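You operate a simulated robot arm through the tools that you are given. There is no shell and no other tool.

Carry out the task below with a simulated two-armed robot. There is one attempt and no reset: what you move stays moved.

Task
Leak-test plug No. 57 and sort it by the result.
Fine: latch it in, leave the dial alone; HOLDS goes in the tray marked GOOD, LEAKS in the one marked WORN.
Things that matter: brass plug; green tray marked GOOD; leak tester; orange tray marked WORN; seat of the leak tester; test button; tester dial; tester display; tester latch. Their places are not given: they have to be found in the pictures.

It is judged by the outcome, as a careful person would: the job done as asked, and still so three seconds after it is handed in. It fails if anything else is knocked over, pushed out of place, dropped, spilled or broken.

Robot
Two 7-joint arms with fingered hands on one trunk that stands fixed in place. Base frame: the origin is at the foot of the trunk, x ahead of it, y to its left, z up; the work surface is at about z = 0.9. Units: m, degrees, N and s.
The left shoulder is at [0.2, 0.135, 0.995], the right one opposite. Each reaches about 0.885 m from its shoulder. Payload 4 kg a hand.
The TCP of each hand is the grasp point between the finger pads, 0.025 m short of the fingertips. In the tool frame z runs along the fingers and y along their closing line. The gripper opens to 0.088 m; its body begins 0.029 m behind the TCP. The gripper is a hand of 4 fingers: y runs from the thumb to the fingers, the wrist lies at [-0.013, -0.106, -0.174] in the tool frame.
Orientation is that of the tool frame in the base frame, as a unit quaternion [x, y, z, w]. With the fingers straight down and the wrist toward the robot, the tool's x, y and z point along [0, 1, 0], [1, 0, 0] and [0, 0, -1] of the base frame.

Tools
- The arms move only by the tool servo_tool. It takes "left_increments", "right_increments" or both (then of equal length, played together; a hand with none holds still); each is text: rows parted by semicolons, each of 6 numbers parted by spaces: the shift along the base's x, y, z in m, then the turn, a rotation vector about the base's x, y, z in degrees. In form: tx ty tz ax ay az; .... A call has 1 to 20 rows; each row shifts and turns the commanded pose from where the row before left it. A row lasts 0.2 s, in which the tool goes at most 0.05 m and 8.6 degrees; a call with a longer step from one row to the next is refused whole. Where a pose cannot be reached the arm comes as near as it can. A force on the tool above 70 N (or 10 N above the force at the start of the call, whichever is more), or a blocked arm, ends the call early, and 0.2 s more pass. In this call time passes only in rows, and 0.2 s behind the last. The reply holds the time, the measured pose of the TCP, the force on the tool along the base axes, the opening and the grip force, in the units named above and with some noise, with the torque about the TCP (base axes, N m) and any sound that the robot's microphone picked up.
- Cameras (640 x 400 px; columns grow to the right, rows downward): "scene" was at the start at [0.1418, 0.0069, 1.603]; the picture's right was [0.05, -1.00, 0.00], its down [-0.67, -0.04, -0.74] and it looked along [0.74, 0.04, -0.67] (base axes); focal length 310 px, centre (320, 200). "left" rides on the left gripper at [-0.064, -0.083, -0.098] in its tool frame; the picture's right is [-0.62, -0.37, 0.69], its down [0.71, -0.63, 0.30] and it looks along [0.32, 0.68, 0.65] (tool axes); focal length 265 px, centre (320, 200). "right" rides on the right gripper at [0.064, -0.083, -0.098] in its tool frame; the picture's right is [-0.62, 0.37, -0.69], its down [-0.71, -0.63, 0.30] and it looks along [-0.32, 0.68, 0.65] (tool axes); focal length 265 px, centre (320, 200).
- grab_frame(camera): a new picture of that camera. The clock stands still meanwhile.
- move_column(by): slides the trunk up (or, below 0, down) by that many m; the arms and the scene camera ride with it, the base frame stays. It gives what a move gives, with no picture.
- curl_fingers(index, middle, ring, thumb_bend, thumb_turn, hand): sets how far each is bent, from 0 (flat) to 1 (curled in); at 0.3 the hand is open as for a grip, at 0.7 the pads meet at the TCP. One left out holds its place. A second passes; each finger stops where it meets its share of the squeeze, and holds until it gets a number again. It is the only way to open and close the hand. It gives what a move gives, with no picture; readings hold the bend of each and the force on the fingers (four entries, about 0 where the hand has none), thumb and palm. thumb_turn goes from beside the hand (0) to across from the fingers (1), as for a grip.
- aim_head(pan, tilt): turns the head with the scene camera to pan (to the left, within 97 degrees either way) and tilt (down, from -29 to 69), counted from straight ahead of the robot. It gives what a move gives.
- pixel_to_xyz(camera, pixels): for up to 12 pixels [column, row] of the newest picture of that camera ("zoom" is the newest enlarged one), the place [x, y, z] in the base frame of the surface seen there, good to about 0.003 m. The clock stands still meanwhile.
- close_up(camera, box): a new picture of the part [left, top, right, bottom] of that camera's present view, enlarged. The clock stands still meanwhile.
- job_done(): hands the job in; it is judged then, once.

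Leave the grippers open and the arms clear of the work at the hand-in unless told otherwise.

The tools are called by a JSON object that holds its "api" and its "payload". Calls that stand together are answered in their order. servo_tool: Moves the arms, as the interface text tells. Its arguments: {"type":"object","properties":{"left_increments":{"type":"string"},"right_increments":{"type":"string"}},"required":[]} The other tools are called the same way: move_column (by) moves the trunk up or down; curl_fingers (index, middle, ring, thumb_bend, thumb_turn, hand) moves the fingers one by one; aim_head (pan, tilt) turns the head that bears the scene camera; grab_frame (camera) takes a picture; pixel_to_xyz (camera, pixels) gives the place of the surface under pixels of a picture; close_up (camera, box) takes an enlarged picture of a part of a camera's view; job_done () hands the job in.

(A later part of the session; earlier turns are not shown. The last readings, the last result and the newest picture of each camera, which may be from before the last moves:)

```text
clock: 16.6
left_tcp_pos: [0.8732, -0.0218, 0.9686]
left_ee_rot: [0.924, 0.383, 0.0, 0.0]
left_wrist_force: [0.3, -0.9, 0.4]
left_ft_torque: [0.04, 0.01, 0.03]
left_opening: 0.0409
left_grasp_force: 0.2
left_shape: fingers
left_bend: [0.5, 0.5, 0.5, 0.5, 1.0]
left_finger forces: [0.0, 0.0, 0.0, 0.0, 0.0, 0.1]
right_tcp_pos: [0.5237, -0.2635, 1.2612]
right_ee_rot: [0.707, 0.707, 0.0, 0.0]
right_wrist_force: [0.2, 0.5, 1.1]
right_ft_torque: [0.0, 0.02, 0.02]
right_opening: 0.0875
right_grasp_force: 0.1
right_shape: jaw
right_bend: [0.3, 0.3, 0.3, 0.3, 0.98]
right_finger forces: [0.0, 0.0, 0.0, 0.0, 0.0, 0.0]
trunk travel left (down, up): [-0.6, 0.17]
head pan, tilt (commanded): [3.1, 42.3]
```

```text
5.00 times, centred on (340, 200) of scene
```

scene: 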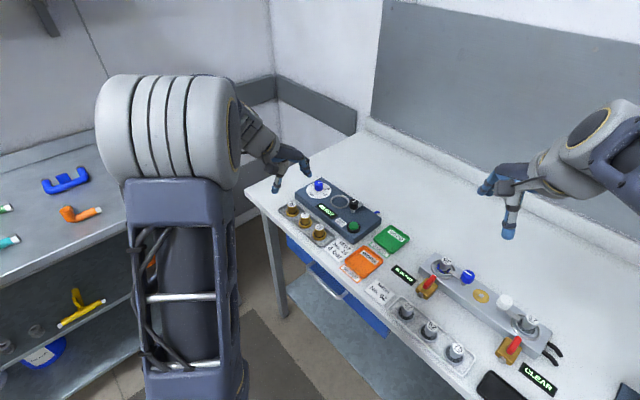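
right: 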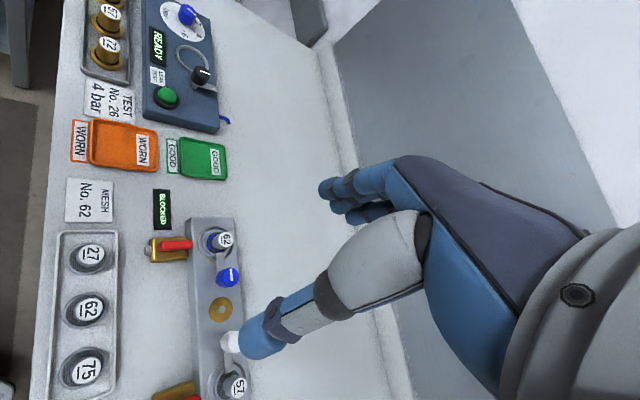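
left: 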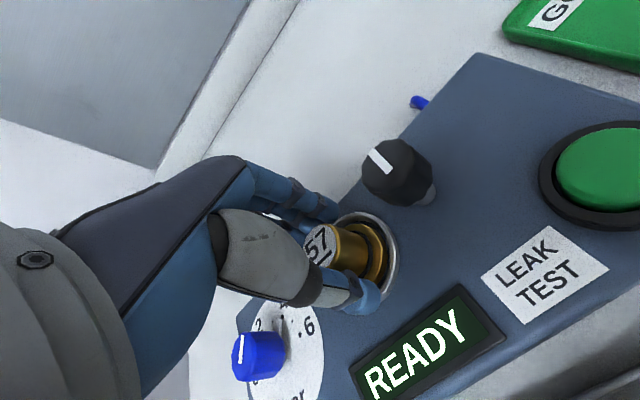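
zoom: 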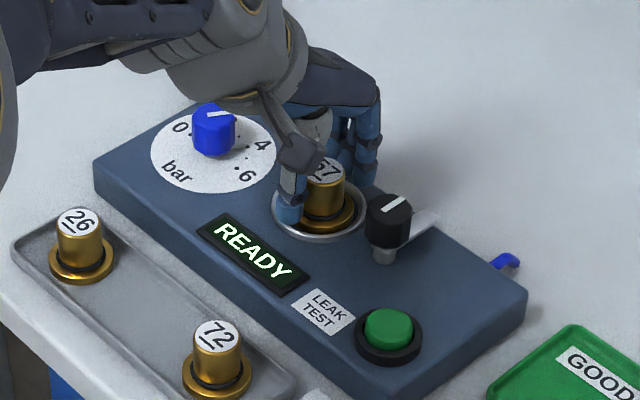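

The plug stands in the seat. I raise the hand 8 cm straight up, clear of the plug.

{"api": "servo_tool", "payload": {"left_increments": "0 0 0.006 0 0 0; 0 0 0.012 0 0 0; 0 0 0.02 0 0 0; 0 0 0.02 0 0 0; 0 0 0.02 0 0 0; 0 0 0.004 0 0 0"}}

{"api": "grab_frame", "payload": {"camera": "left"}}

{"api": "close_up", "payload": {"camera": "scene", "box": [300, 160, 380, 240]}}

```text
clock: 18.0
left_tcp_pos: [0.8741, -0.0217, 1.051]
left_ee_rot: [0.924, 0.383, 0.0, -0.001]
left_wrist_force: [-0.3, 0.2, -0.8]
left_ft_torque: [0.01, 0.0, 0.0]
left_opening: 0.0407
left_grasp_force: 0.0
left_shape: fingers
left_bend: [0.5, 0.5, 0.5, 0.5, 1.0]
left_finger forces: [0.1, 0.0, 0.0, 0.0, 0.0, 0.0]
right_tcp_pos: [0.5232, -0.2639, 1.2611]
right_ee_rot: [0.707, 0.707, 0.0, 0.001]
right_wrist_force: [1.6, -0.9, -0.3]
right_ft_torque: [0.0, 0.03, 0.0]
right_opening: 0.0877
right_grasp_force: 0.1
right_shape: jaw
right_bend: [0.3, 0.3, 0.3, 0.3, 0.98]
right_finger forces: [0.1, 0.1, 0.0, 0.1, 0.0, 0.1]
trunk travel left (down, up): [-0.6, 0.17]
head pan, tilt (commanded): [3.1, 42.3]
```

```text
taken
```

left: 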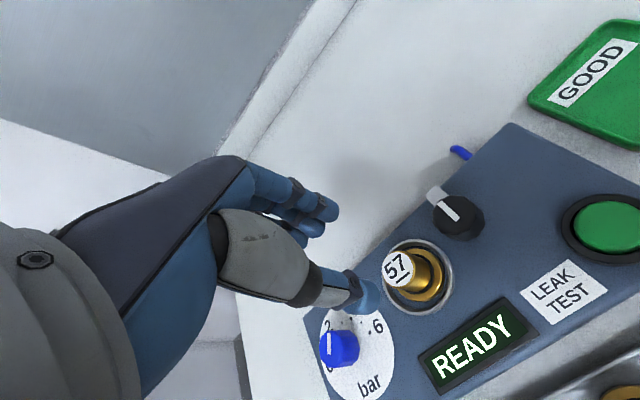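

```text
5.00 times, centred on (340, 200) of scene
```

zoom: 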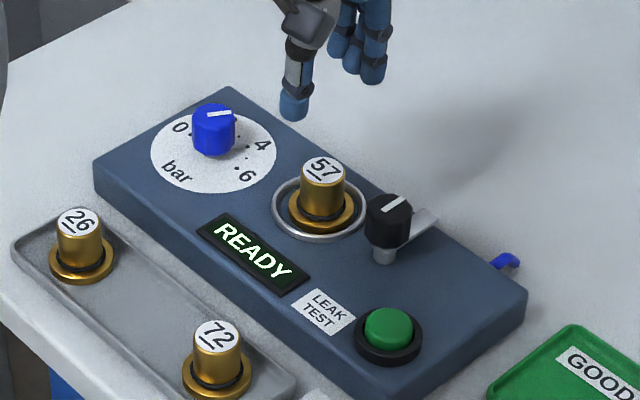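

Plug 57 stands in the ring. Now I enlarge the latch knob near (457,213) in the left picture to measure it.

{"api": "close_up", "payload": {"camera": "left", "box": [380, 160, 510, 310]}}

```text
2.67 times, centred on (445, 235) of left
```

zoom: 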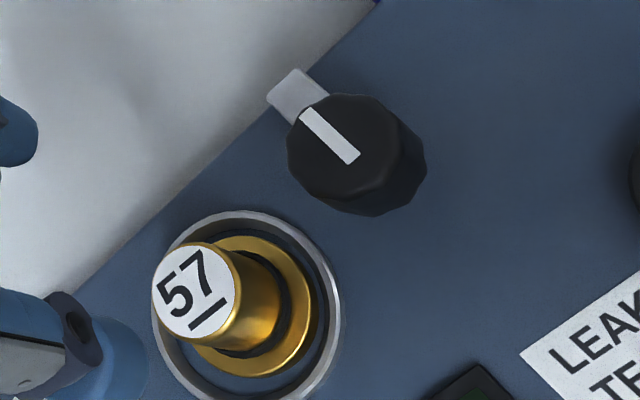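

I measure the knob's top and edges, the arm, and the plug's label and flange.

{"api": "pixel_to_xyz", "payload": {"camera": "zoom", "pixels": [[340, 150], [293, 150], [390, 150], [335, 100], [345, 198], [415, 170], [375, 205], [285, 95], [312, 82], [195, 292], [308, 125], [355, 158]]}}

```text
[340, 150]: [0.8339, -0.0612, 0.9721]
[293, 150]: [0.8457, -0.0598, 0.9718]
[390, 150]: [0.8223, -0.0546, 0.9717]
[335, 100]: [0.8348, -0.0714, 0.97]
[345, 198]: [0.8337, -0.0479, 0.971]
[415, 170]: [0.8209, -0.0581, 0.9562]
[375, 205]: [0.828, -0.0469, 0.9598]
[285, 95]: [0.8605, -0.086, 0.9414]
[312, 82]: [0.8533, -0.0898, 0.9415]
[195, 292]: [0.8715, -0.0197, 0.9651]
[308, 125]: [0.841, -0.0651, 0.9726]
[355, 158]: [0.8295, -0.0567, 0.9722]
```

Knob axis about (0.8335, -0.0585), top z 0.972, radius 12 mm; arm to the seat needs +90 degrees. I curl the ring finger in out of the way, and in the air move over the knob while turning the hand a further -50 degrees (so it can turn +90 later).

{"api": "curl_fingers", "payload": {"hand": "left", "ring": 1.0}}

{"api": "servo_tool", "payload": {"left_increments": "-0.0058 -0.0053 0 0 0 -7.143; -0.0058 -0.0053 0 0 0 -7.143; -0.0058 -0.0053 0 0 0 -7.143; -0.0058 -0.0053 0 0 0 -7.143; -0.0058 -0.0053 0 0 0 -7.143; -0.0058 -0.0053 0 0 0 -7.143; -0.0058 -0.0053 0 0 0 -7.143; 0 0 0 0 0 0"}}

{"api": "grab_frame", "payload": {"camera": "left"}}

{"api": "close_up", "payload": {"camera": "scene", "box": [290, 130, 400, 240]}}

```text
clock: 19.0
left_tcp_pos: [0.8738, -0.021, 1.0501]
left_ee_rot: [0.924, 0.383, 0.0, 0.0]
left_wrist_force: [0.8, -0.1, 0.0]
left_ft_torque: [0.0, 0.01, -0.02]
left_opening: 0.0411
left_grasp_force: 0.1
left_shape: fingers
left_bend: [0.5, 0.5, 1.0, 0.5, 1.0]
left_finger forces: [0.1, 0.0, 0.0, 0.0, 0.1, 0.0]
right_tcp_pos: [0.5227, -0.264, 1.2614]
right_ee_rot: [0.707, 0.707, 0.0, 0.0]
right_wrist_force: [0.0, 0.5, -0.6]
right_ft_torque: [0.0, -0.03, 0.0]
right_opening: 0.0876
right_grasp_force: 0.1
right_shape: jaw
right_bend: [0.3, 0.3, 0.3, 0.3, 0.98]
right_finger forces: [0.0, 0.0, 0.0, 0.1, 0.0, 0.0]
trunk travel left (down, up): [-0.6, 0.17]
head pan, tilt (commanded): [3.1, 42.3]
```

```text
clock: 20.8
left_tcp_pos: [0.8316, -0.0594, 1.0507]
left_ee_rot: [0.999, -0.044, 0.0, 0.0]
left_wrist_force: [-0.5, -0.3, 0.4]
left_ft_torque: [0.0, -0.03, -0.02]
left_opening: 0.0409
left_grasp_force: 0.1
left_shape: fingers
left_bend: [0.5, 0.5, 1.0, 0.5, 1.0]
left_finger forces: [0.0, 0.1, 0.0, 0.0, 0.0, 0.0]
right_tcp_pos: [0.5246, -0.2639, 1.2604]
right_ee_rot: [0.708, 0.707, 0.0, 0.0]
right_wrist_force: [0.2, -0.6, 0.0]
right_ft_torque: [0.0, 0.01, 0.03]
right_opening: 0.0874
right_grasp_force: 0.0
right_shape: jaw
right_bend: [0.3, 0.3, 0.3, 0.3, 0.98]
right_finger forces: [0.1, 0.0, 0.0, 0.1, 0.0, 0.0]
trunk travel left (down, up): [-0.6, 0.17]
head pan, tilt (commanded): [3.1, 42.3]
```

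```text
taken
```

left: 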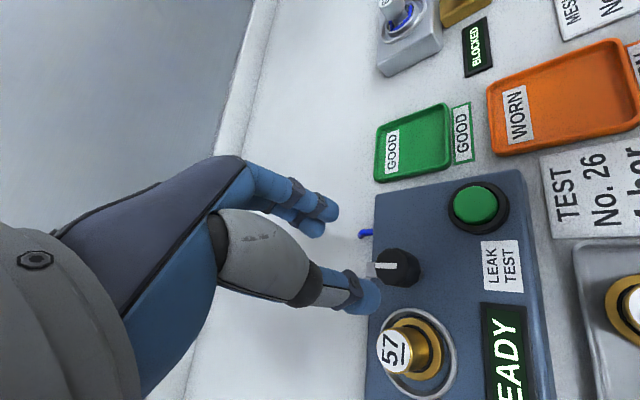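

```text
3.64 times, centred on (345, 185) of scene
```

zoom: 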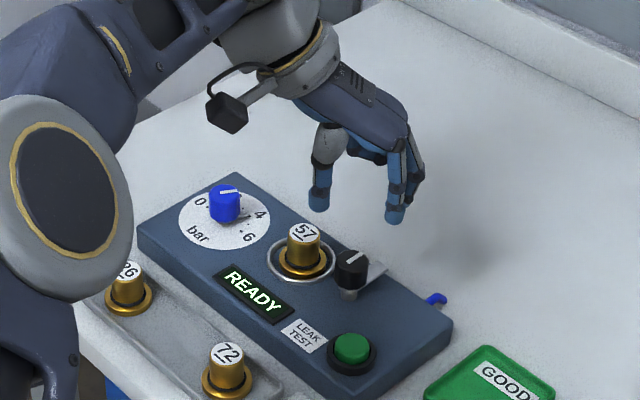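

The ring finger is tucked away. The elbow seems to hang near plug 26 in the scene picture at zoom (90,280); I check its height before lowering.

{"api": "pixel_to_xyz", "payload": {"camera": "zoom", "pixels": [[70, 280], [100, 285], [125, 250], [60, 320], [40, 370], [70, 200], [318, 205], [395, 218]]}}

{"api": "grab_frame", "payload": {"camera": "scene"}}

```text
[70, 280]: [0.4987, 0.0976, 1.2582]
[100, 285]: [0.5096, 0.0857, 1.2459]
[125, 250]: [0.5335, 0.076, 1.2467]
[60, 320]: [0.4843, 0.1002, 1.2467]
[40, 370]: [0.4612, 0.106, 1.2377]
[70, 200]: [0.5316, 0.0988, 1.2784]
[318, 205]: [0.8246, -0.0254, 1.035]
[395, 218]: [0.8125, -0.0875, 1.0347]
```

```text
taken
```

scene: 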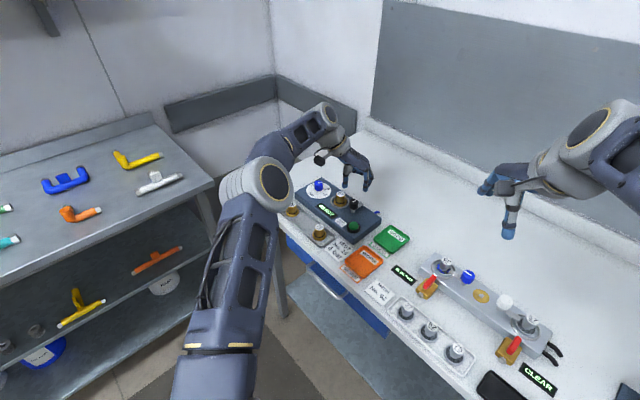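

The elbow is at z 1.25, well clear. I check that the knob is centred below the TCP: it should appear at about (391,264) in the left picture.

{"api": "close_up", "payload": {"camera": "left", "box": [350, 230, 440, 310]}}

```text
5.00 times, centred on (395, 270) of left
```

zoom: 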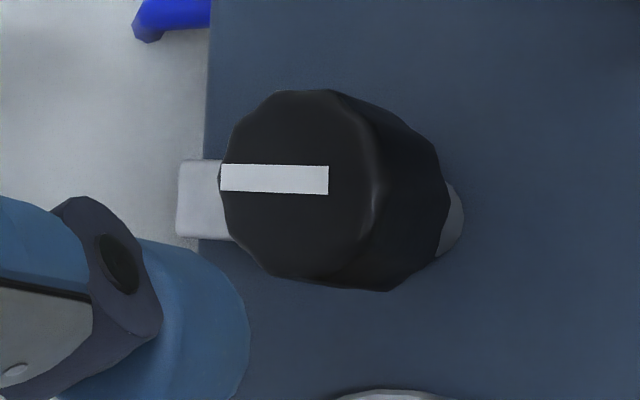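

The knob is at (390.6, 266.6): 1-2 mm off. I correct by (0.0014, 0.0011) and lower to z about 0.98, so the tips enclose the knob above the arm.

{"api": "servo_tool", "payload": {"left_increments": "0.0014 0.0011 -0.01 0 0 0; 0 0 -0.02 0 0 0; 0 0 -0.02 0 0 0; 0 0 -0.012 0 0 0; 0 0 -0.008 0 0 0; 0 0 0 0 0 0"}}

{"api": "grab_frame", "payload": {"camera": "left"}}

{"api": "close_up", "payload": {"camera": "scene", "box": [310, 150, 390, 230]}}

```text
clock: 22.2
left_tcp_pos: [0.8338, -0.058, 0.9811]
left_ee_rot: [0.999, -0.043, 0.0, 0.0]
left_wrist_force: [-0.3, -0.2, 0.4]
left_ft_torque: [-0.01, 0.01, -0.03]
left_opening: 0.0409
left_grasp_force: 0.0
left_shape: fingers
left_bend: [0.5, 0.5, 1.0, 0.5, 1.0]
left_finger forces: [0.0, 0.1, 0.0, 0.1, 0.0, 0.0]
right_tcp_pos: [0.5233, -0.2642, 1.2608]
right_ee_rot: [0.708, 0.707, 0.0, 0.0]
right_wrist_force: [0.1, 0.7, -0.1]
right_ft_torque: [0.02, -0.03, -0.03]
right_opening: 0.0877
right_grasp_force: 0.1
right_shape: jaw
right_bend: [0.3, 0.3, 0.3, 0.3, 0.98]
right_finger forces: [0.0, 0.0, 0.0, 0.0, 0.0, 0.0]
trunk travel left (down, up): [-0.6, 0.17]
head pan, tilt (commanded): [3.1, 42.3]
```

```text
taken
```

left: 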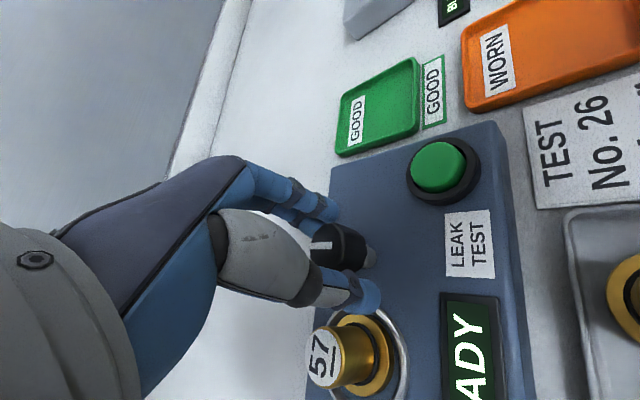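

```text
5.00 times, centred on (350, 190) of scene
```

zoom: 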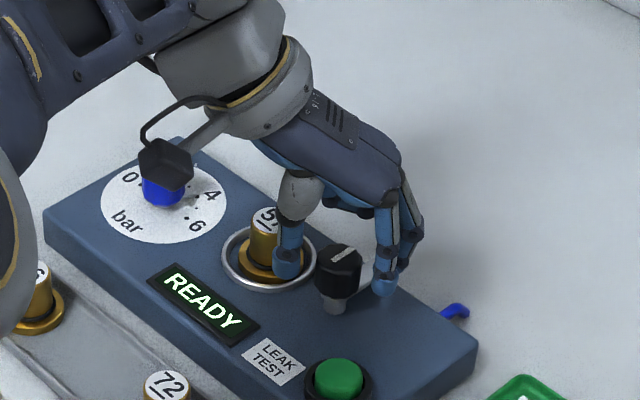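

The knob is between thumb and fingers, nothing touched. I close index, middle and thumb on it.

{"api": "curl_fingers", "payload": {"hand": "left", "index": 0.7, "middle": 0.7, "thumb_bend": 0.7}}

{"api": "close_up", "payload": {"camera": "scene", "box": [310, 150, 390, 230]}}

```text
clock: 23.2
left_tcp_pos: [0.8339, -0.0603, 0.9811]
left_ee_rot: [0.999, -0.043, 0.0, 0.0]
left_wrist_force: [0.5, -7.2, -1.8]
left_ft_torque: [-0.19, -0.02, -0.02]
left_opening: 0.0194
left_grasp_force: 9.3
left_shape: fingers
left_bend: [0.6, 0.63, 1.0, 0.62, 1.0]
left_finger forces: [6.4, 6.2, 0.0, 0.1, 6.1, 0.0]
right_tcp_pos: [0.5229, -0.2639, 1.2618]
right_ee_rot: [0.707, 0.707, 0.0, 0.0]
right_wrist_force: [-0.4, -0.1, 0.2]
right_ft_torque: [0.01, 0.0, -0.03]
right_opening: 0.0874
right_grasp_force: 0.0
right_shape: jaw
right_bend: [0.3, 0.3, 0.3, 0.3, 0.98]
right_finger forces: [0.0, 0.1, 0.1, 0.0, 0.1, 0.1]
trunk travel left (down, up): [-0.6, 0.17]
head pan, tilt (commanded): [3.1, 42.3]
```

```text
5.00 times, centred on (350, 190) of scene
```

zoom: 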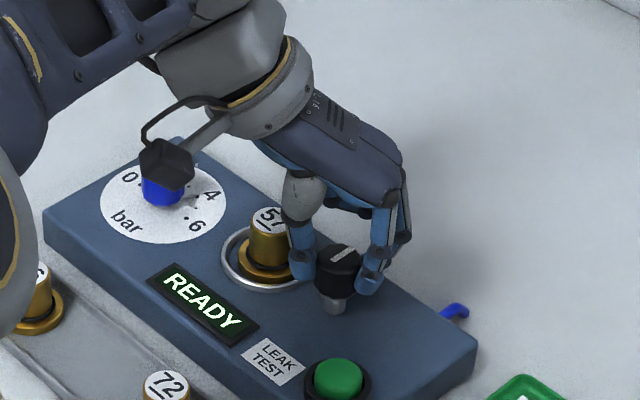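

The knob is gripped (fingers 6.4/6.2 N, thumb 6.1 N) but a side load of -7 N along y shows I'm slightly off centre. I shift 1.5 mm towards -y to balance it.

{"api": "servo_tool", "payload": {"left_increments": "0 -0.0015 0 0 0 0; 0 0 0 0 0 0"}}

```text
clock: 23.8
left_tcp_pos: [0.8328, -0.0587, 0.9812]
left_ee_rot: [0.999, -0.043, 0.0, 0.0]
left_wrist_force: [-0.7, -4.1, -0.9]
left_ft_torque: [-0.11, 0.02, 0.02]
left_opening: 0.0193
left_grasp_force: 9.1
left_shape: fingers
left_bend: [0.6, 0.63, 1.0, 0.62, 1.0]
left_finger forces: [5.6, 5.1, 0.0, 0.0, 7.2, 0.0]
right_tcp_pos: [0.5234, -0.2635, 1.2603]
right_ee_rot: [0.707, 0.708, 0.0, 0.0]
right_wrist_force: [0.3, 0.2, -0.4]
right_ft_torque: [0.01, 0.01, -0.01]
right_opening: 0.0876
right_grasp_force: 0.1
right_shape: jaw
right_bend: [0.3, 0.3, 0.3, 0.3, 0.98]
right_finger forces: [0.0, 0.0, 0.1, 0.0, 0.1, 0.0]
trunk travel left (down, up): [-0.6, 0.17]
head pan, tilt (commanded): [3.1, 42.3]
```

Better balanced (-4 N). I shift another 1.2 mm, then start turning the knob +24 degrees counter-clockwise and see how it behaves.

{"api": "servo_tool", "payload": {"left_increments": "0 -0.0012 0 0 0 0; 0.0001 0 0 0 0 6; 0.0001 0 0 0 0 6; 0.0001 0.0001 0 0 0 6; 0.0002 0.0001 0 0 0 6; 0 0 0 0 0 0"}}

{"api": "grab_frame", "payload": {"camera": "left"}}

{"api": "close_up", "payload": {"camera": "scene", "box": [310, 150, 390, 230]}}

```text
clock: 25.2
left_tcp_pos: [0.8341, -0.0616, 0.982]
left_ee_rot: [0.986, 0.166, 0.0, 0.0]
left_wrist_force: [-1.9, -2.5, -0.1]
left_ft_torque: [-0.07, 0.06, -0.01]
left_opening: 0.0191
left_grasp_force: 9.3
left_shape: fingers
left_bend: [0.61, 0.64, 1.0, 0.62, 1.0]
left_finger forces: [6.0, 4.2, 0.0, 0.1, 7.6, 0.1]
right_tcp_pos: [0.5225, -0.2637, 1.2607]
right_ee_rot: [0.707, 0.707, 0.0, 0.0]
right_wrist_force: [-0.5, -0.7, 0.0]
right_ft_torque: [-0.01, -0.01, 0.06]
right_opening: 0.0878
right_grasp_force: 0.0
right_shape: jaw
right_bend: [0.3, 0.3, 0.3, 0.3, 0.98]
right_finger forces: [0.1, 0.1, 0.0, 0.1, 0.0, 0.1]
trunk travel left (down, up): [-0.6, 0.17]
head pan, tilt (commanded): [3.1, 42.3]
```

```text
taken
```

left: 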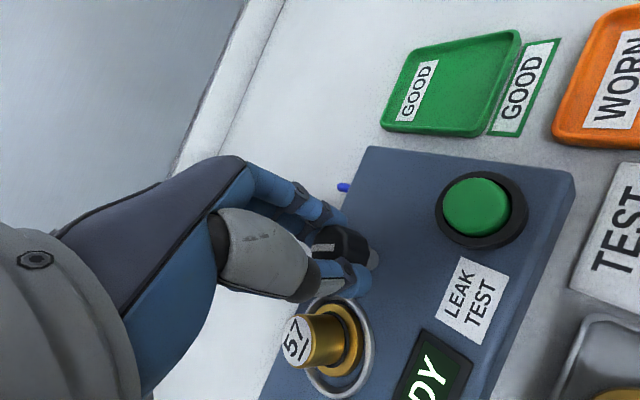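

```text
5.00 times, centred on (350, 190) of scene
```

zoom: 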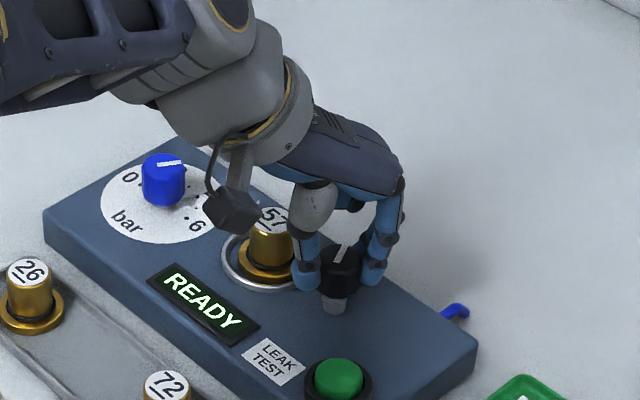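

The mark turned with the hand, small loads. I continue another 36 degrees.

{"api": "servo_tool", "payload": {"left_increments": "0.0001 0.0001 0 0 0 6; 0.0001 0.0001 0 0 0 6; 0.0002 0.0002 0 0 0 6; 0.0002 0.0002 0 0 0 6; 0.0002 0.0002 0 0 0 6; 0.0002 0.0002 0 0 0 6; 0 0 0 0 0 0"}}

{"api": "grab_frame", "payload": {"camera": "left"}}

{"api": "close_up", "payload": {"camera": "scene", "box": [310, 150, 390, 230]}}

```text
clock: 26.8
left_tcp_pos: [0.8351, -0.0608, 0.9823]
left_ee_rot: [0.887, 0.463, 0.0, 0.001]
left_wrist_force: [-1.2, -5.5, -1.6]
left_ft_torque: [-0.07, 0.01, 0.01]
left_opening: 0.0191
left_grasp_force: 8.7
left_shape: fingers
left_bend: [0.61, 0.65, 1.0, 0.61, 1.0]
left_finger forces: [6.7, 3.7, 0.0, 0.1, 7.5, 0.0]
right_tcp_pos: [0.5232, -0.264, 1.2604]
right_ee_rot: [0.707, 0.707, 0.0, 0.001]
right_wrist_force: [0.5, -0.6, -0.2]
right_ft_torque: [-0.01, -0.01, 0.02]
right_opening: 0.0879
right_grasp_force: 0.0
right_shape: jaw
right_bend: [0.3, 0.3, 0.3, 0.3, 0.98]
right_finger forces: [0.0, 0.0, 0.1, 0.0, 0.0, 0.1]
trunk travel left (down, up): [-0.6, 0.17]
head pan, tilt (commanded): [3.1, 42.3]
```

```text
taken
```

left: 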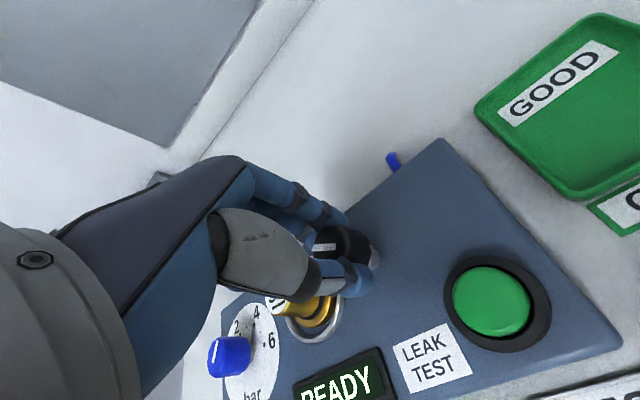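

```text
5.00 times, centred on (350, 190) of scene
```

zoom: 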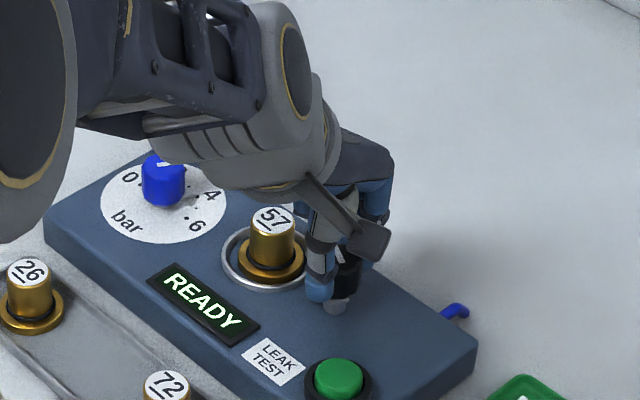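

60 degrees done; index carries more than middle and there's -5.5 N along y, so I trim 1.4 mm back and turn the remaining 30 degrees.

{"api": "servo_tool", "payload": {"left_increments": "-0.0008 -0.0012 0 0 0 0; 0 0 0 0 0 6; 0 0 0 0 0 6; 0 0 0 0 0 6; 0 0 0 0 0 6; 0 0 0 0 0 6; 0 0 0 0 0 0"}}

{"api": "grab_frame", "payload": {"camera": "left"}}

{"api": "close_up", "payload": {"camera": "scene", "box": [310, 150, 390, 230]}}

```text
clock: 28.4
left_tcp_pos: [0.8349, -0.0602, 0.9811]
left_ee_rot: [0.736, 0.677, 0.0, -0.001]
left_wrist_force: [3.2, -1.0, -0.7]
left_ft_torque: [-0.02, -0.1, 0.02]
left_opening: 0.0192
left_grasp_force: 9.0
left_shape: fingers
left_bend: [0.61, 0.65, 1.0, 0.61, 1.0]
left_finger forces: [6.0, 5.3, 0.0, 0.0, 6.9, 0.1]
right_tcp_pos: [0.5239, -0.2626, 1.2613]
right_ee_rot: [0.707, 0.707, 0.0, 0.0]
right_wrist_force: [-0.6, -0.9, -0.4]
right_ft_torque: [-0.02, -0.03, -0.02]
right_opening: 0.0876
right_grasp_force: 0.1
right_shape: jaw
right_bend: [0.3, 0.3, 0.3, 0.3, 0.98]
right_finger forces: [0.1, 0.0, 0.0, 0.0, 0.1, 0.0]
trunk travel left (down, up): [-0.6, 0.17]
head pan, tilt (commanded): [3.1, 42.3]
```

```text
taken
```

left: 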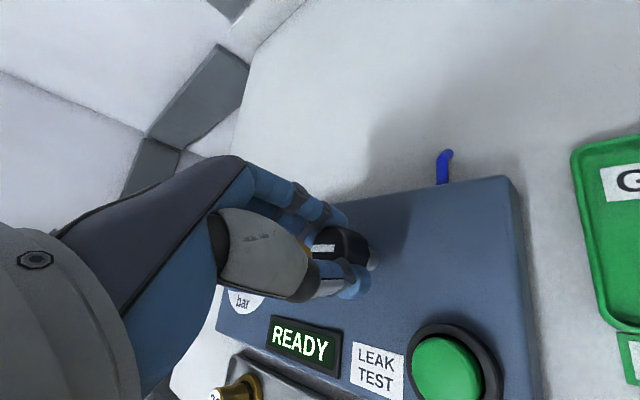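

```text
5.00 times, centred on (350, 190) of scene
```

zoom: 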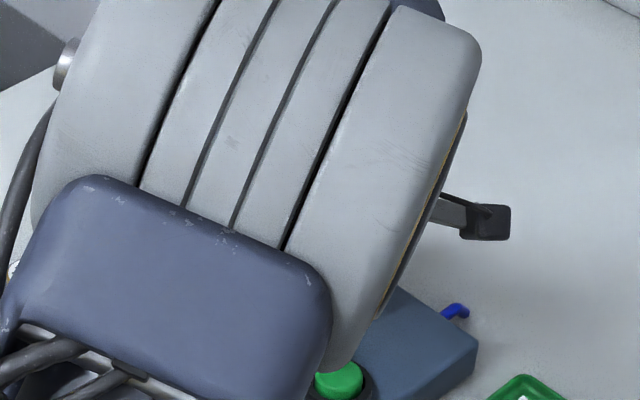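

The turn reached 90 degrees without resistance. The arm hides the scene view, so I look with the right hand's camera.

{"api": "close_up", "payload": {"camera": "right", "box": [130, 0, 250, 140]}}

{"api": "grab_frame", "payload": {"camera": "scene"}}

```text
2.86 times, centred on (190, 70) of right
```

zoom: 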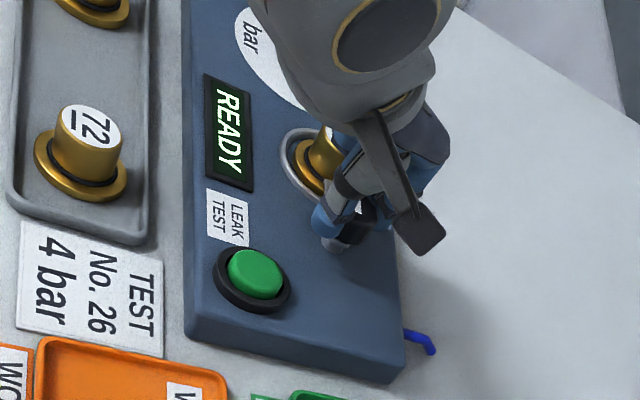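

```text
taken
```

scene: 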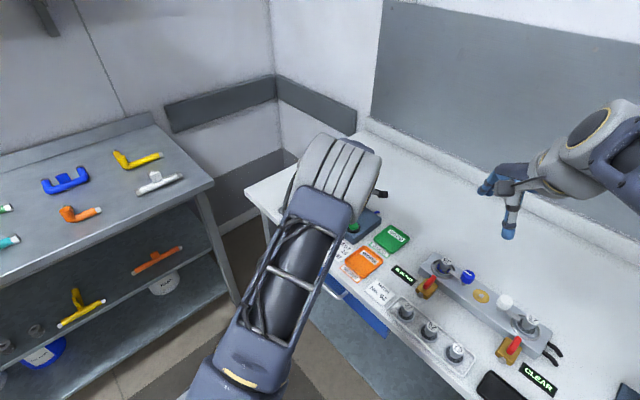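

I can't see the arm's end, so I let go of the knob (open to 0.5) and lift the hand to look.

{"api": "curl_fingers", "payload": {"hand": "left", "index": 0.5, "middle": 0.5, "thumb_bend": 0.5}}

{"api": "servo_tool", "payload": {"left_increments": "0 0 0.01 0 0 0; 0 0 0.02 0 0 0; 0 0 0.025 0 0 0; 0 0 0.025 0 0 0; 0 0 0.01 0 0 0"}}

{"api": "grab_frame", "payload": {"camera": "left"}}

{"api": "close_up", "payload": {"camera": "right", "box": [130, 0, 250, 140]}}

```text
clock: 29.4
left_tcp_pos: [0.833, -0.06, 0.9822]
left_ee_rot: [0.737, 0.676, -0.001, 0.001]
left_wrist_force: [-0.5, 0.8, 0.7]
left_ft_torque: [0.02, 0.01, 0.02]
left_opening: 0.0412
left_grasp_force: 0.2
left_shape: fingers
left_bend: [0.5, 0.5, 1.0, 0.5, 1.0]
left_finger forces: [0.0, 0.1, 0.0, 0.0, 0.0, 0.0]
right_tcp_pos: [0.5235, -0.2644, 1.261]
right_ee_rot: [0.707, 0.707, 0.0, 0.0]
right_wrist_force: [-0.4, 0.1, 0.7]
right_ft_torque: [0.0, 0.02, 0.01]
right_opening: 0.0877
right_grasp_force: 0.1
right_shape: jaw
right_bend: [0.3, 0.3, 0.3, 0.3, 0.98]
right_finger forces: [0.0, 0.1, 0.0, 0.0, 0.0, 0.0]
trunk travel left (down, up): [-0.6, 0.17]
head pan, tilt (commanded): [3.1, 42.3]
```

```text
clock: 30.6
left_tcp_pos: [0.8353, -0.0606, 1.0709]
left_ee_rot: [0.737, 0.676, 0.0, 0.0]
left_wrist_force: [0.3, -0.8, 0.0]
left_ft_torque: [0.02, 0.01, 0.0]
left_opening: 0.0411
left_grasp_force: 0.1
left_shape: fingers
left_bend: [0.5, 0.5, 1.0, 0.5, 1.0]
left_finger forces: [0.0, 0.0, 0.0, 0.0, 0.1, 0.0]
right_tcp_pos: [0.524, -0.2635, 1.2609]
right_ee_rot: [0.707, 0.707, 0.0, 0.0]
right_wrist_force: [0.2, 0.3, 0.2]
right_ft_torque: [0.01, 0.0, -0.01]
right_opening: 0.0875
right_grasp_force: 0.0
right_shape: jaw
right_bend: [0.3, 0.3, 0.3, 0.3, 0.98]
right_finger forces: [0.0, 0.0, 0.0, 0.1, 0.0, 0.0]
trunk travel left (down, up): [-0.6, 0.17]
head pan, tilt (commanded): [3.1, 42.3]
```

```text
taken
```

left: 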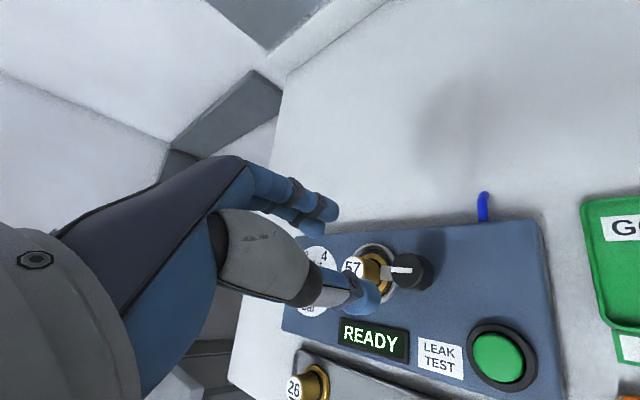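

```text
2.86 times, centred on (190, 70) of right
```

zoom: 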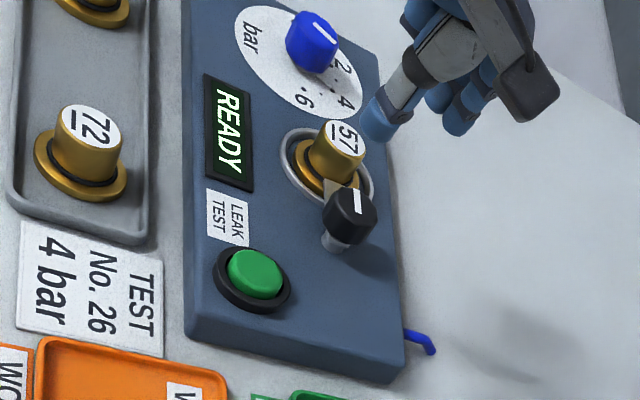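

The mark and the arm now point to the plug. I enlarge the left view around (395,270) and the right view to check the arm is over the flange.

{"api": "close_up", "payload": {"camera": "left", "box": [330, 230, 440, 310]}}

{"api": "close_up", "payload": {"camera": "right", "box": [180, 30, 240, 100]}}

```text
5.00 times, centred on (385, 270) of left
```

zoom: 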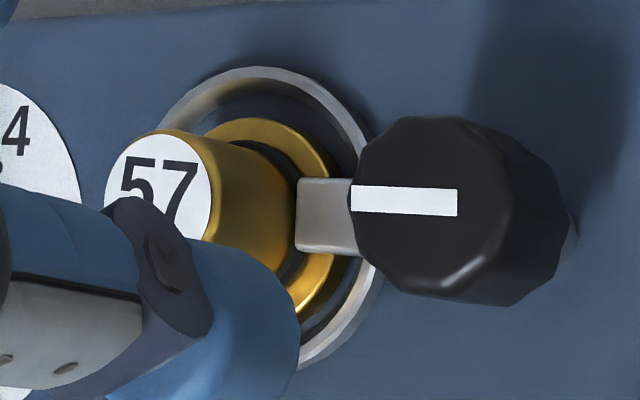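

```text
5.71 times, centred on (210, 65) of right
```

zoom: 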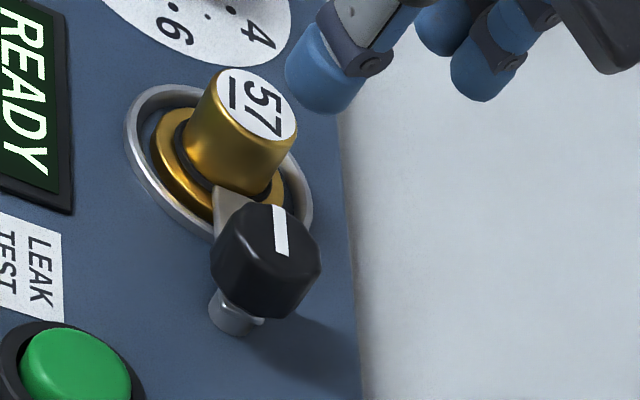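

I measure the arm's end corners (301,190), (299,240), its middle (325,215), the knob mark ends (355,200), (452,203), and flange points.

{"api": "close_up", "payload": {"camera": "left", "box": [330, 230, 440, 310]}}

{"api": "pixel_to_xyz", "payload": {"camera": "zoom", "pixels": [[304, 190], [302, 240], [325, 215], [345, 190], [345, 240], [357, 200], [452, 203], [310, 150], [310, 290], [160, 190]]}}

```text
5.00 times, centred on (385, 270) of left
```

zoom: 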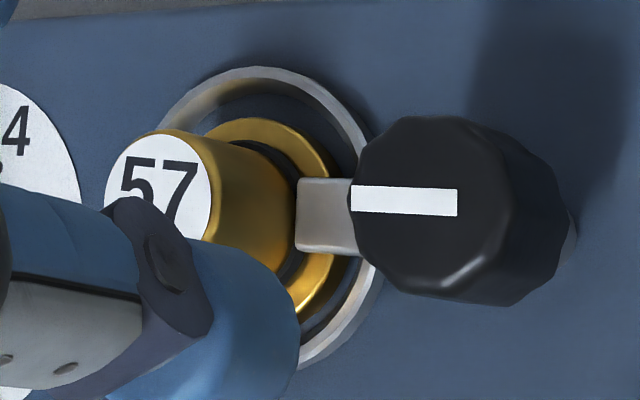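

```text
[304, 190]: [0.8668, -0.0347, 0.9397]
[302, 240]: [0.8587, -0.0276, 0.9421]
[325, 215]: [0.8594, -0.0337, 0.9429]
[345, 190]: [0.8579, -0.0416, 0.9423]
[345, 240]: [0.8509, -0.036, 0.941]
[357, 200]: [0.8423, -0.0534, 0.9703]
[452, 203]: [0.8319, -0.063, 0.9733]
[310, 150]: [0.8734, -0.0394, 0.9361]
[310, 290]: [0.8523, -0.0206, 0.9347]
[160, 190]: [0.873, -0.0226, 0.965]
```

The arm points at 44.5 degrees, straight to the plug, just above its flange: latched. Next the button at about (0.7595, -0.059), top 0.9445. I'll press with the index only: curl the middle finger in as well, then go above the button with the hand back at -45 degrees yaw.

{"api": "curl_fingers", "payload": {"hand": "left", "middle": 1.0, "ring": 1.0, "index": 0.5}}

{"api": "servo_tool", "payload": {"left_increments": "-0.0148 0.0046 -0.002 0 0 -6.667; -0.0148 0.0046 -0.008 0 0 -6.667; -0.0148 0.0046 -0.008 0 0 -6.667; -0.0148 0.0046 -0.008 0 0 -6.667; -0.0148 0.0046 -0.008 0 0 -6.667; -0.0148 0.0046 -0.006 0 0 -6.667; 0 0 0 0 0 0"}}

{"api": "grab_frame", "payload": {"camera": "left"}}

{"api": "close_up", "payload": {"camera": "scene", "box": [280, 150, 400, 260]}}

```text
clock: 31.6
left_tcp_pos: [0.8352, -0.06, 1.0704]
left_ee_rot: [0.737, 0.676, 0.0, 0.0]
left_wrist_force: [0.7, -0.6, 0.0]
left_ft_torque: [-0.03, -0.02, 0.01]
left_opening: 0.0412
left_grasp_force: 0.0
left_shape: fingers
left_bend: [0.5, 1.0, 1.0, 0.5, 1.0]
left_finger forces: [0.0, 0.1, 0.0, 0.0, 0.0, 0.1]
right_tcp_pos: [0.5241, -0.264, 1.2616]
right_ee_rot: [0.707, 0.707, 0.0, 0.0]
right_wrist_force: [-0.9, 0.8, -0.4]
right_ft_torque: [0.01, 0.01, 0.02]
right_opening: 0.0878
right_grasp_force: 0.0
right_shape: jaw
right_bend: [0.3, 0.3, 0.3, 0.3, 0.98]
right_finger forces: [0.0, 0.0, 0.1, 0.0, 0.1, 0.0]
trunk travel left (down, up): [-0.6, 0.17]
head pan, tilt (commanded): [3.1, 42.3]
```

```text
clock: 33.2
left_tcp_pos: [0.7454, -0.0323, 1.0324]
left_ee_rot: [0.924, 0.383, 0.0, 0.0]
left_wrist_force: [0.3, 0.4, -0.4]
left_ft_torque: [0.02, 0.01, 0.02]
left_opening: 0.041
left_grasp_force: 0.1
left_shape: fingers
left_bend: [0.5, 1.0, 1.0, 0.5, 1.0]
left_finger forces: [0.0, 0.0, 0.0, 0.0, 0.1, 0.0]
right_tcp_pos: [0.5234, -0.2637, 1.2611]
right_ee_rot: [0.707, 0.707, 0.0, -0.001]
right_wrist_force: [-0.5, -1.1, 0.2]
right_ft_torque: [-0.03, -0.01, -0.01]
right_opening: 0.0872
right_grasp_force: 0.1
right_shape: jaw
right_bend: [0.3, 0.3, 0.3, 0.3, 0.98]
right_finger forces: [0.1, 0.0, 0.1, 0.0, 0.0, 0.1]
trunk travel left (down, up): [-0.6, 0.17]
head pan, tilt (commanded): [3.1, 42.3]
```

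```text
taken
```

left: 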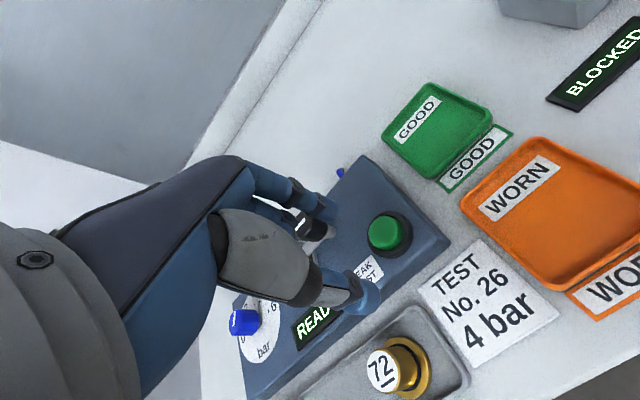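

```text
3.64 times, centred on (340, 205) of scene
```

zoom: 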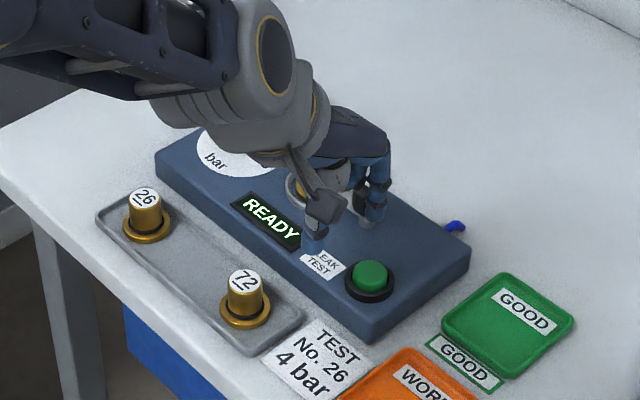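

I measure the index tip in this enlargement near (374,214) and the button top near (370,270), to line them up.

{"api": "pixel_to_xyz", "payload": {"camera": "zoom", "pixels": [[374, 210], [374, 216], [366, 212], [383, 212], [370, 270], [352, 272], [387, 272], [370, 262], [370, 282], [312, 232]]}}

{"api": "close_up", "payload": {"camera": "left", "box": [280, 170, 430, 290]}}

```text
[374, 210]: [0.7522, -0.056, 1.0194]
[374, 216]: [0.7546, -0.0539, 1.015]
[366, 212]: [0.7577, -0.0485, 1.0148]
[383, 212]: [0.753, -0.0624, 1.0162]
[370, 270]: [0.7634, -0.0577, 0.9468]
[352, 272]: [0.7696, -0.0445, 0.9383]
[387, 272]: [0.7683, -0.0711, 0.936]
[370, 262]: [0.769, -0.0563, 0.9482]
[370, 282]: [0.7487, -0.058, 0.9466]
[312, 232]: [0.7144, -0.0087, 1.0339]
```

```text
3.33 times, centred on (355, 230) of left
```

zoom: 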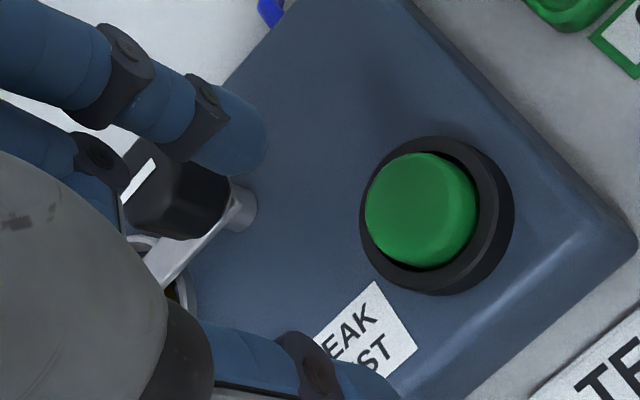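

{"api": "pixel_to_xyz", "payload": {"camera": "zoom", "pixels": [[418, 208], [368, 205], [465, 205], [415, 157], [420, 258], [440, 145], [505, 220], [425, 285], [255, 140], [230, 165], [240, 110]]}}

```text
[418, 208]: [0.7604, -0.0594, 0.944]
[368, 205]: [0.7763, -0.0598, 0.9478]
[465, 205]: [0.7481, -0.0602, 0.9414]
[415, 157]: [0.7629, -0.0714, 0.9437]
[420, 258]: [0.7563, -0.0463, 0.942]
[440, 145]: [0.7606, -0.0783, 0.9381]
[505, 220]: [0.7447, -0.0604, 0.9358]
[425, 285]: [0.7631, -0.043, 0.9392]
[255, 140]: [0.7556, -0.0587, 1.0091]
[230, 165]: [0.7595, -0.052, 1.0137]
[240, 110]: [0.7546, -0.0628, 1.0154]
```

Button centre about (0.7615, -0.0588); index tip about (0.759, -0.056). I shift (0.002, -0.003) and lower to about 5 mm above the button.

{"api": "servo_tool", "payload": {"left_increments": "0.002 -0.003 -0.01 0 0 0; 0 0 -0.02 0 0 0; 0 0 -0.018 0 0 0; 0 0 -0.008 0 0 0; 0 0 0 0 0 0"}}

{"api": "close_up", "payload": {"camera": "left", "box": [260, 150, 430, 290]}}

{"api": "close_up", "payload": {"camera": "scene", "box": [310, 180, 390, 250]}}

```text
clock: 34.4
left_tcp_pos: [0.7467, -0.0367, 0.9753]
left_ee_rot: [0.924, 0.383, 0.0, 0.0]
left_wrist_force: [-0.3, 0.3, 0.5]
left_ft_torque: [-0.03, 0.03, 0.05]
left_opening: 0.0411
left_grasp_force: 0.2
left_shape: fingers
left_bend: [0.5, 1.0, 1.0, 0.5, 1.0]
left_finger forces: [0.1, 0.1, 0.0, 0.0, 0.0, 0.0]
right_tcp_pos: [0.5235, -0.2633, 1.2608]
right_ee_rot: [0.707, 0.707, 0.0, 0.0]
right_wrist_force: [0.8, -0.5, -0.1]
right_ft_torque: [0.0, -0.03, 0.05]
right_opening: 0.0876
right_grasp_force: 0.1
right_shape: jaw
right_bend: [0.3, 0.3, 0.3, 0.3, 0.98]
right_finger forces: [0.0, 0.0, 0.0, 0.0, 0.0, 0.0]
trunk travel left (down, up): [-0.6, 0.17]
head pan, tilt (commanded): [3.1, 42.3]
```

```text
2.86 times, centred on (345, 220) of left
```

zoom: 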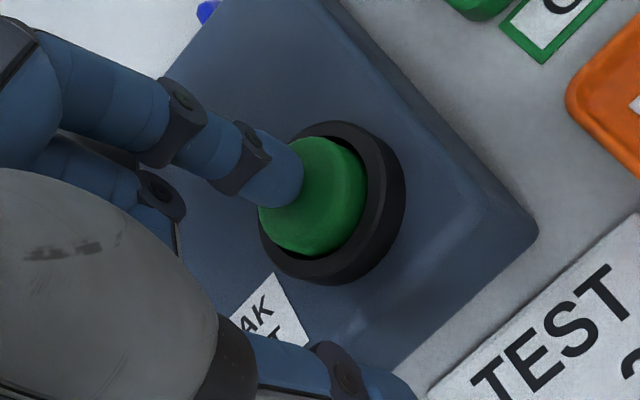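

```text
5.71 times, centred on (350, 215) of scene
```

zoom: 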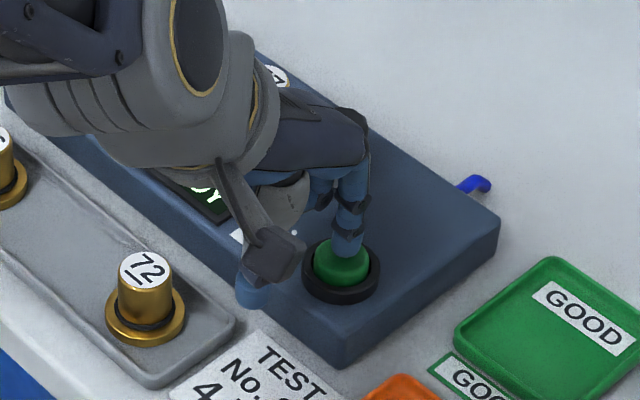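

The index tip is over the button. I press in 1.5 mm steps.

{"api": "servo_tool", "payload": {"left_increments": "0 0 -0.002 0 0 0; 0 0 -0.002 0 0 0; 0 0 -0.0015 0 0 0; 0 0 -0.0015 0 0 0; 0 0 0 0 0 0"}}

```text
clock: 35.6
left_tcp_pos: [0.7474, -0.0354, 0.9684]
left_ee_rot: [0.923, 0.384, 0.0, 0.0]
left_wrist_force: [0.4, 0.1, 2.9]
left_ft_torque: [-0.05, -0.06, 0.02]
left_opening: 0.0413
left_grasp_force: 1.4
left_shape: fingers
left_bend: [0.5, 1.0, 1.0, 0.5, 1.0]
left_finger forces: [3.0, 0.1, 0.0, 0.1, 0.0, 0.0]
right_tcp_pos: [0.5239, -0.2634, 1.2611]
right_ee_rot: [0.707, 0.707, 0.0, 0.0]
right_wrist_force: [-1.0, -0.3, 0.5]
right_ft_torque: [0.02, 0.01, -0.01]
right_opening: 0.0878
right_grasp_force: 0.1
right_shape: jaw
right_bend: [0.3, 0.3, 0.3, 0.3, 0.98]
right_finger forces: [0.0, 0.0, 0.0, 0.0, 0.0, 0.0]
trunk travel left (down, up): [-0.6, 0.17]
head pan, tilt (commanded): [3.1, 42.3]
heard: click
```

A click at 3 N: the button has gone in. I read the display through the right hand's camera.

{"api": "close_up", "payload": {"camera": "right", "box": [130, 0, 250, 140]}}

```text
2.86 times, centred on (190, 70) of right
```

zoom: 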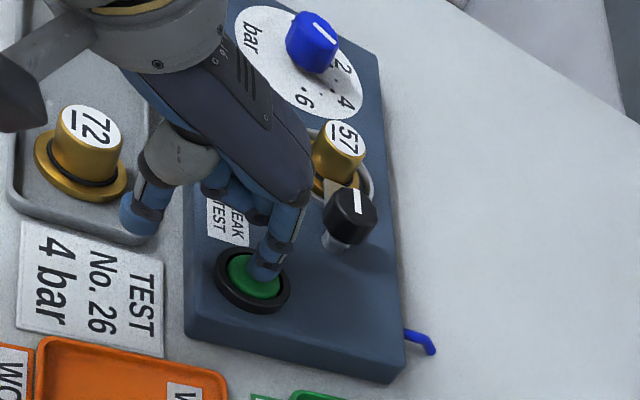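

The hand hides the display. I raise the finger straight up 7 cm and read the display.

{"api": "servo_tool", "payload": {"left_increments": "0 0 0.005 0 0 0; 0 0 0.015 0 0 0; 0 0 0.025 0 0 0; 0 0 0.025 0 0 0"}}

{"api": "close_up", "payload": {"camera": "scene", "box": [280, 160, 390, 250]}}

{"api": "grab_frame", "payload": {"camera": "left"}}

```text
clock: 36.6
left_tcp_pos: [0.7461, -0.0356, 1.0389]
left_ee_rot: [0.924, 0.383, 0.0, 0.0]
left_wrist_force: [0.3, 0.3, -0.5]
left_ft_torque: [0.01, -0.02, 0.01]
left_opening: 0.0413
left_grasp_force: 0.1
left_shape: fingers
left_bend: [0.5, 1.0, 1.0, 0.5, 1.0]
left_finger forces: [0.0, 0.0, 0.0, 0.1, 0.0, 0.0]
right_tcp_pos: [0.5236, -0.2651, 1.2612]
right_ee_rot: [0.707, 0.708, 0.0, 0.0]
right_wrist_force: [-0.4, 0.1, 0.4]
right_ft_torque: [0.0, -0.03, 0.01]
right_opening: 0.0872
right_grasp_force: 0.1
right_shape: jaw
right_bend: [0.3, 0.3, 0.3, 0.3, 0.98]
right_finger forces: [0.0, 0.0, 0.0, 0.0, 0.1, 0.0]
trunk travel left (down, up): [-0.6, 0.17]
head pan, tilt (commanded): [3.1, 42.3]
```

```text
4.44 times, centred on (335, 205) of scene
```

zoom: 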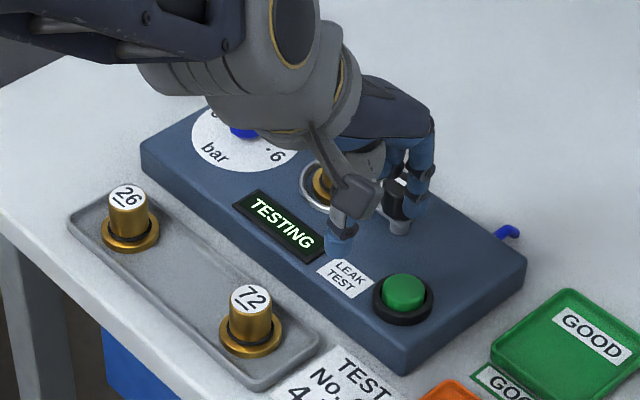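

```text
taken
```

left: 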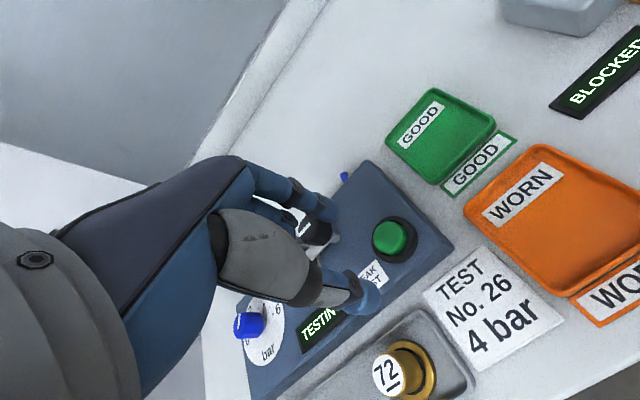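

The display says TESTING. I wait two seconds holding still.

{"api": "servo_tool", "payload": {"left_increments": "0 0 0 0 0 0; 0 0 0 0 0 0; 0 0 0 0 0 0; 0 0 0 0 0 0; 0 0 0 0 0 0; 0 0 0 0 0 0; 0 0 0 0 0 0; 0 0 0 0 0 0; 0 0 0 0 0 0; 0 0 0 0 0 0"}}

{"api": "close_up", "payload": {"camera": "scene", "box": [280, 160, 390, 250]}}

```text
clock: 38.8
left_tcp_pos: [0.7465, -0.0353, 1.039]
left_ee_rot: [0.923, 0.384, 0.0, 0.001]
left_wrist_force: [0.8, 0.3, 0.2]
left_ft_torque: [0.01, -0.01, 0.01]
left_opening: 0.0413
left_grasp_force: 0.0
left_shape: fingers
left_bend: [0.5, 1.0, 1.0, 0.5, 1.0]
left_finger forces: [0.0, 0.1, 0.0, 0.1, 0.1, 0.1]
right_tcp_pos: [0.5245, -0.2637, 1.2619]
right_ee_rot: [0.707, 0.707, 0.0, 0.0]
right_wrist_force: [-0.3, 0.4, -0.1]
right_ft_torque: [0.04, 0.0, -0.01]
right_opening: 0.0876
right_grasp_force: 0.0
right_shape: jaw
right_bend: [0.3, 0.3, 0.3, 0.3, 0.98]
right_finger forces: [0.1, 0.0, 0.0, 0.1, 0.1, 0.0]
trunk travel left (down, up): [-0.6, 0.17]
head pan, tilt (commanded): [3.1, 42.3]
```

```text
4.44 times, centred on (335, 205) of scene
```

zoom: 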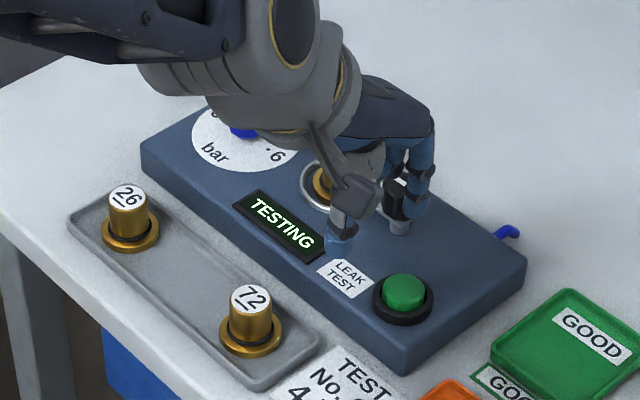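

Still TESTING. I wait four seconds more.

{"api": "servo_tool", "payload": {"left_increments": "0 0 0 0 0 0; 0 0 0 0 0 0; 0 0 0 0 0 0; 0 0 0 0 0 0; 0 0 0 0 0 0; 0 0 0 0 0 0; 0 0 0 0 0 0; 0 0 0 0 0 0; 0 0 0 0 0 0; 0 0 0 0 0 0; 0 0 0 0 0 0; 0 0 0 0 0 0; 0 0 0 0 0 0; 0 0 0 0 0 0; 0 0 0 0 0 0; 0 0 0 0 0 0; 0 0 0 0 0 0; 0 0 0 0 0 0; 0 0 0 0 0 0; 0 0 0 0 0 0"}}

{"api": "close_up", "payload": {"camera": "scene", "box": [280, 160, 390, 250]}}

```text
clock: 43.0
left_tcp_pos: [0.7465, -0.0362, 1.0392]
left_ee_rot: [0.923, 0.384, 0.0, 0.001]
left_wrist_force: [-0.7, -0.1, -0.6]
left_ft_torque: [-0.02, -0.05, -0.01]
left_opening: 0.0414
left_grasp_force: 0.0
left_shape: fingers
left_bend: [0.5, 1.0, 1.0, 0.5, 1.0]
left_finger forces: [0.0, 0.0, 0.0, 0.1, 0.0, 0.0]
right_tcp_pos: [0.5228, -0.2639, 1.2609]
right_ee_rot: [0.707, 0.707, 0.0, -0.001]
right_wrist_force: [-0.8, 0.9, 0.0]
right_ft_torque: [0.0, -0.01, -0.03]
right_opening: 0.0876
right_grasp_force: 0.1
right_shape: jaw
right_bend: [0.3, 0.3, 0.3, 0.3, 0.98]
right_finger forces: [0.0, 0.0, 0.1, 0.1, 0.1, 0.1]
trunk travel left (down, up): [-0.6, 0.17]
head pan, tilt (commanded): [3.1, 42.3]
```

```text
4.44 times, centred on (335, 205) of scene
```

zoom: 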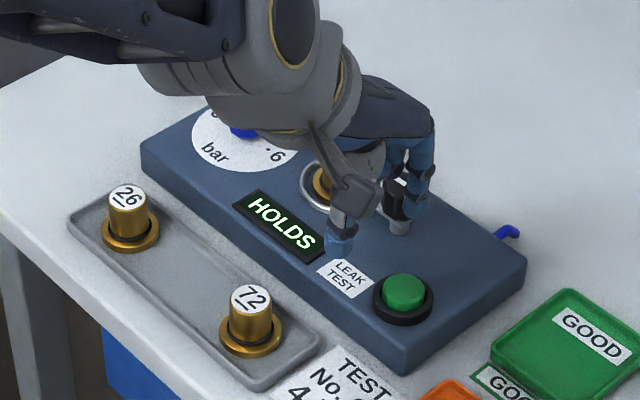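

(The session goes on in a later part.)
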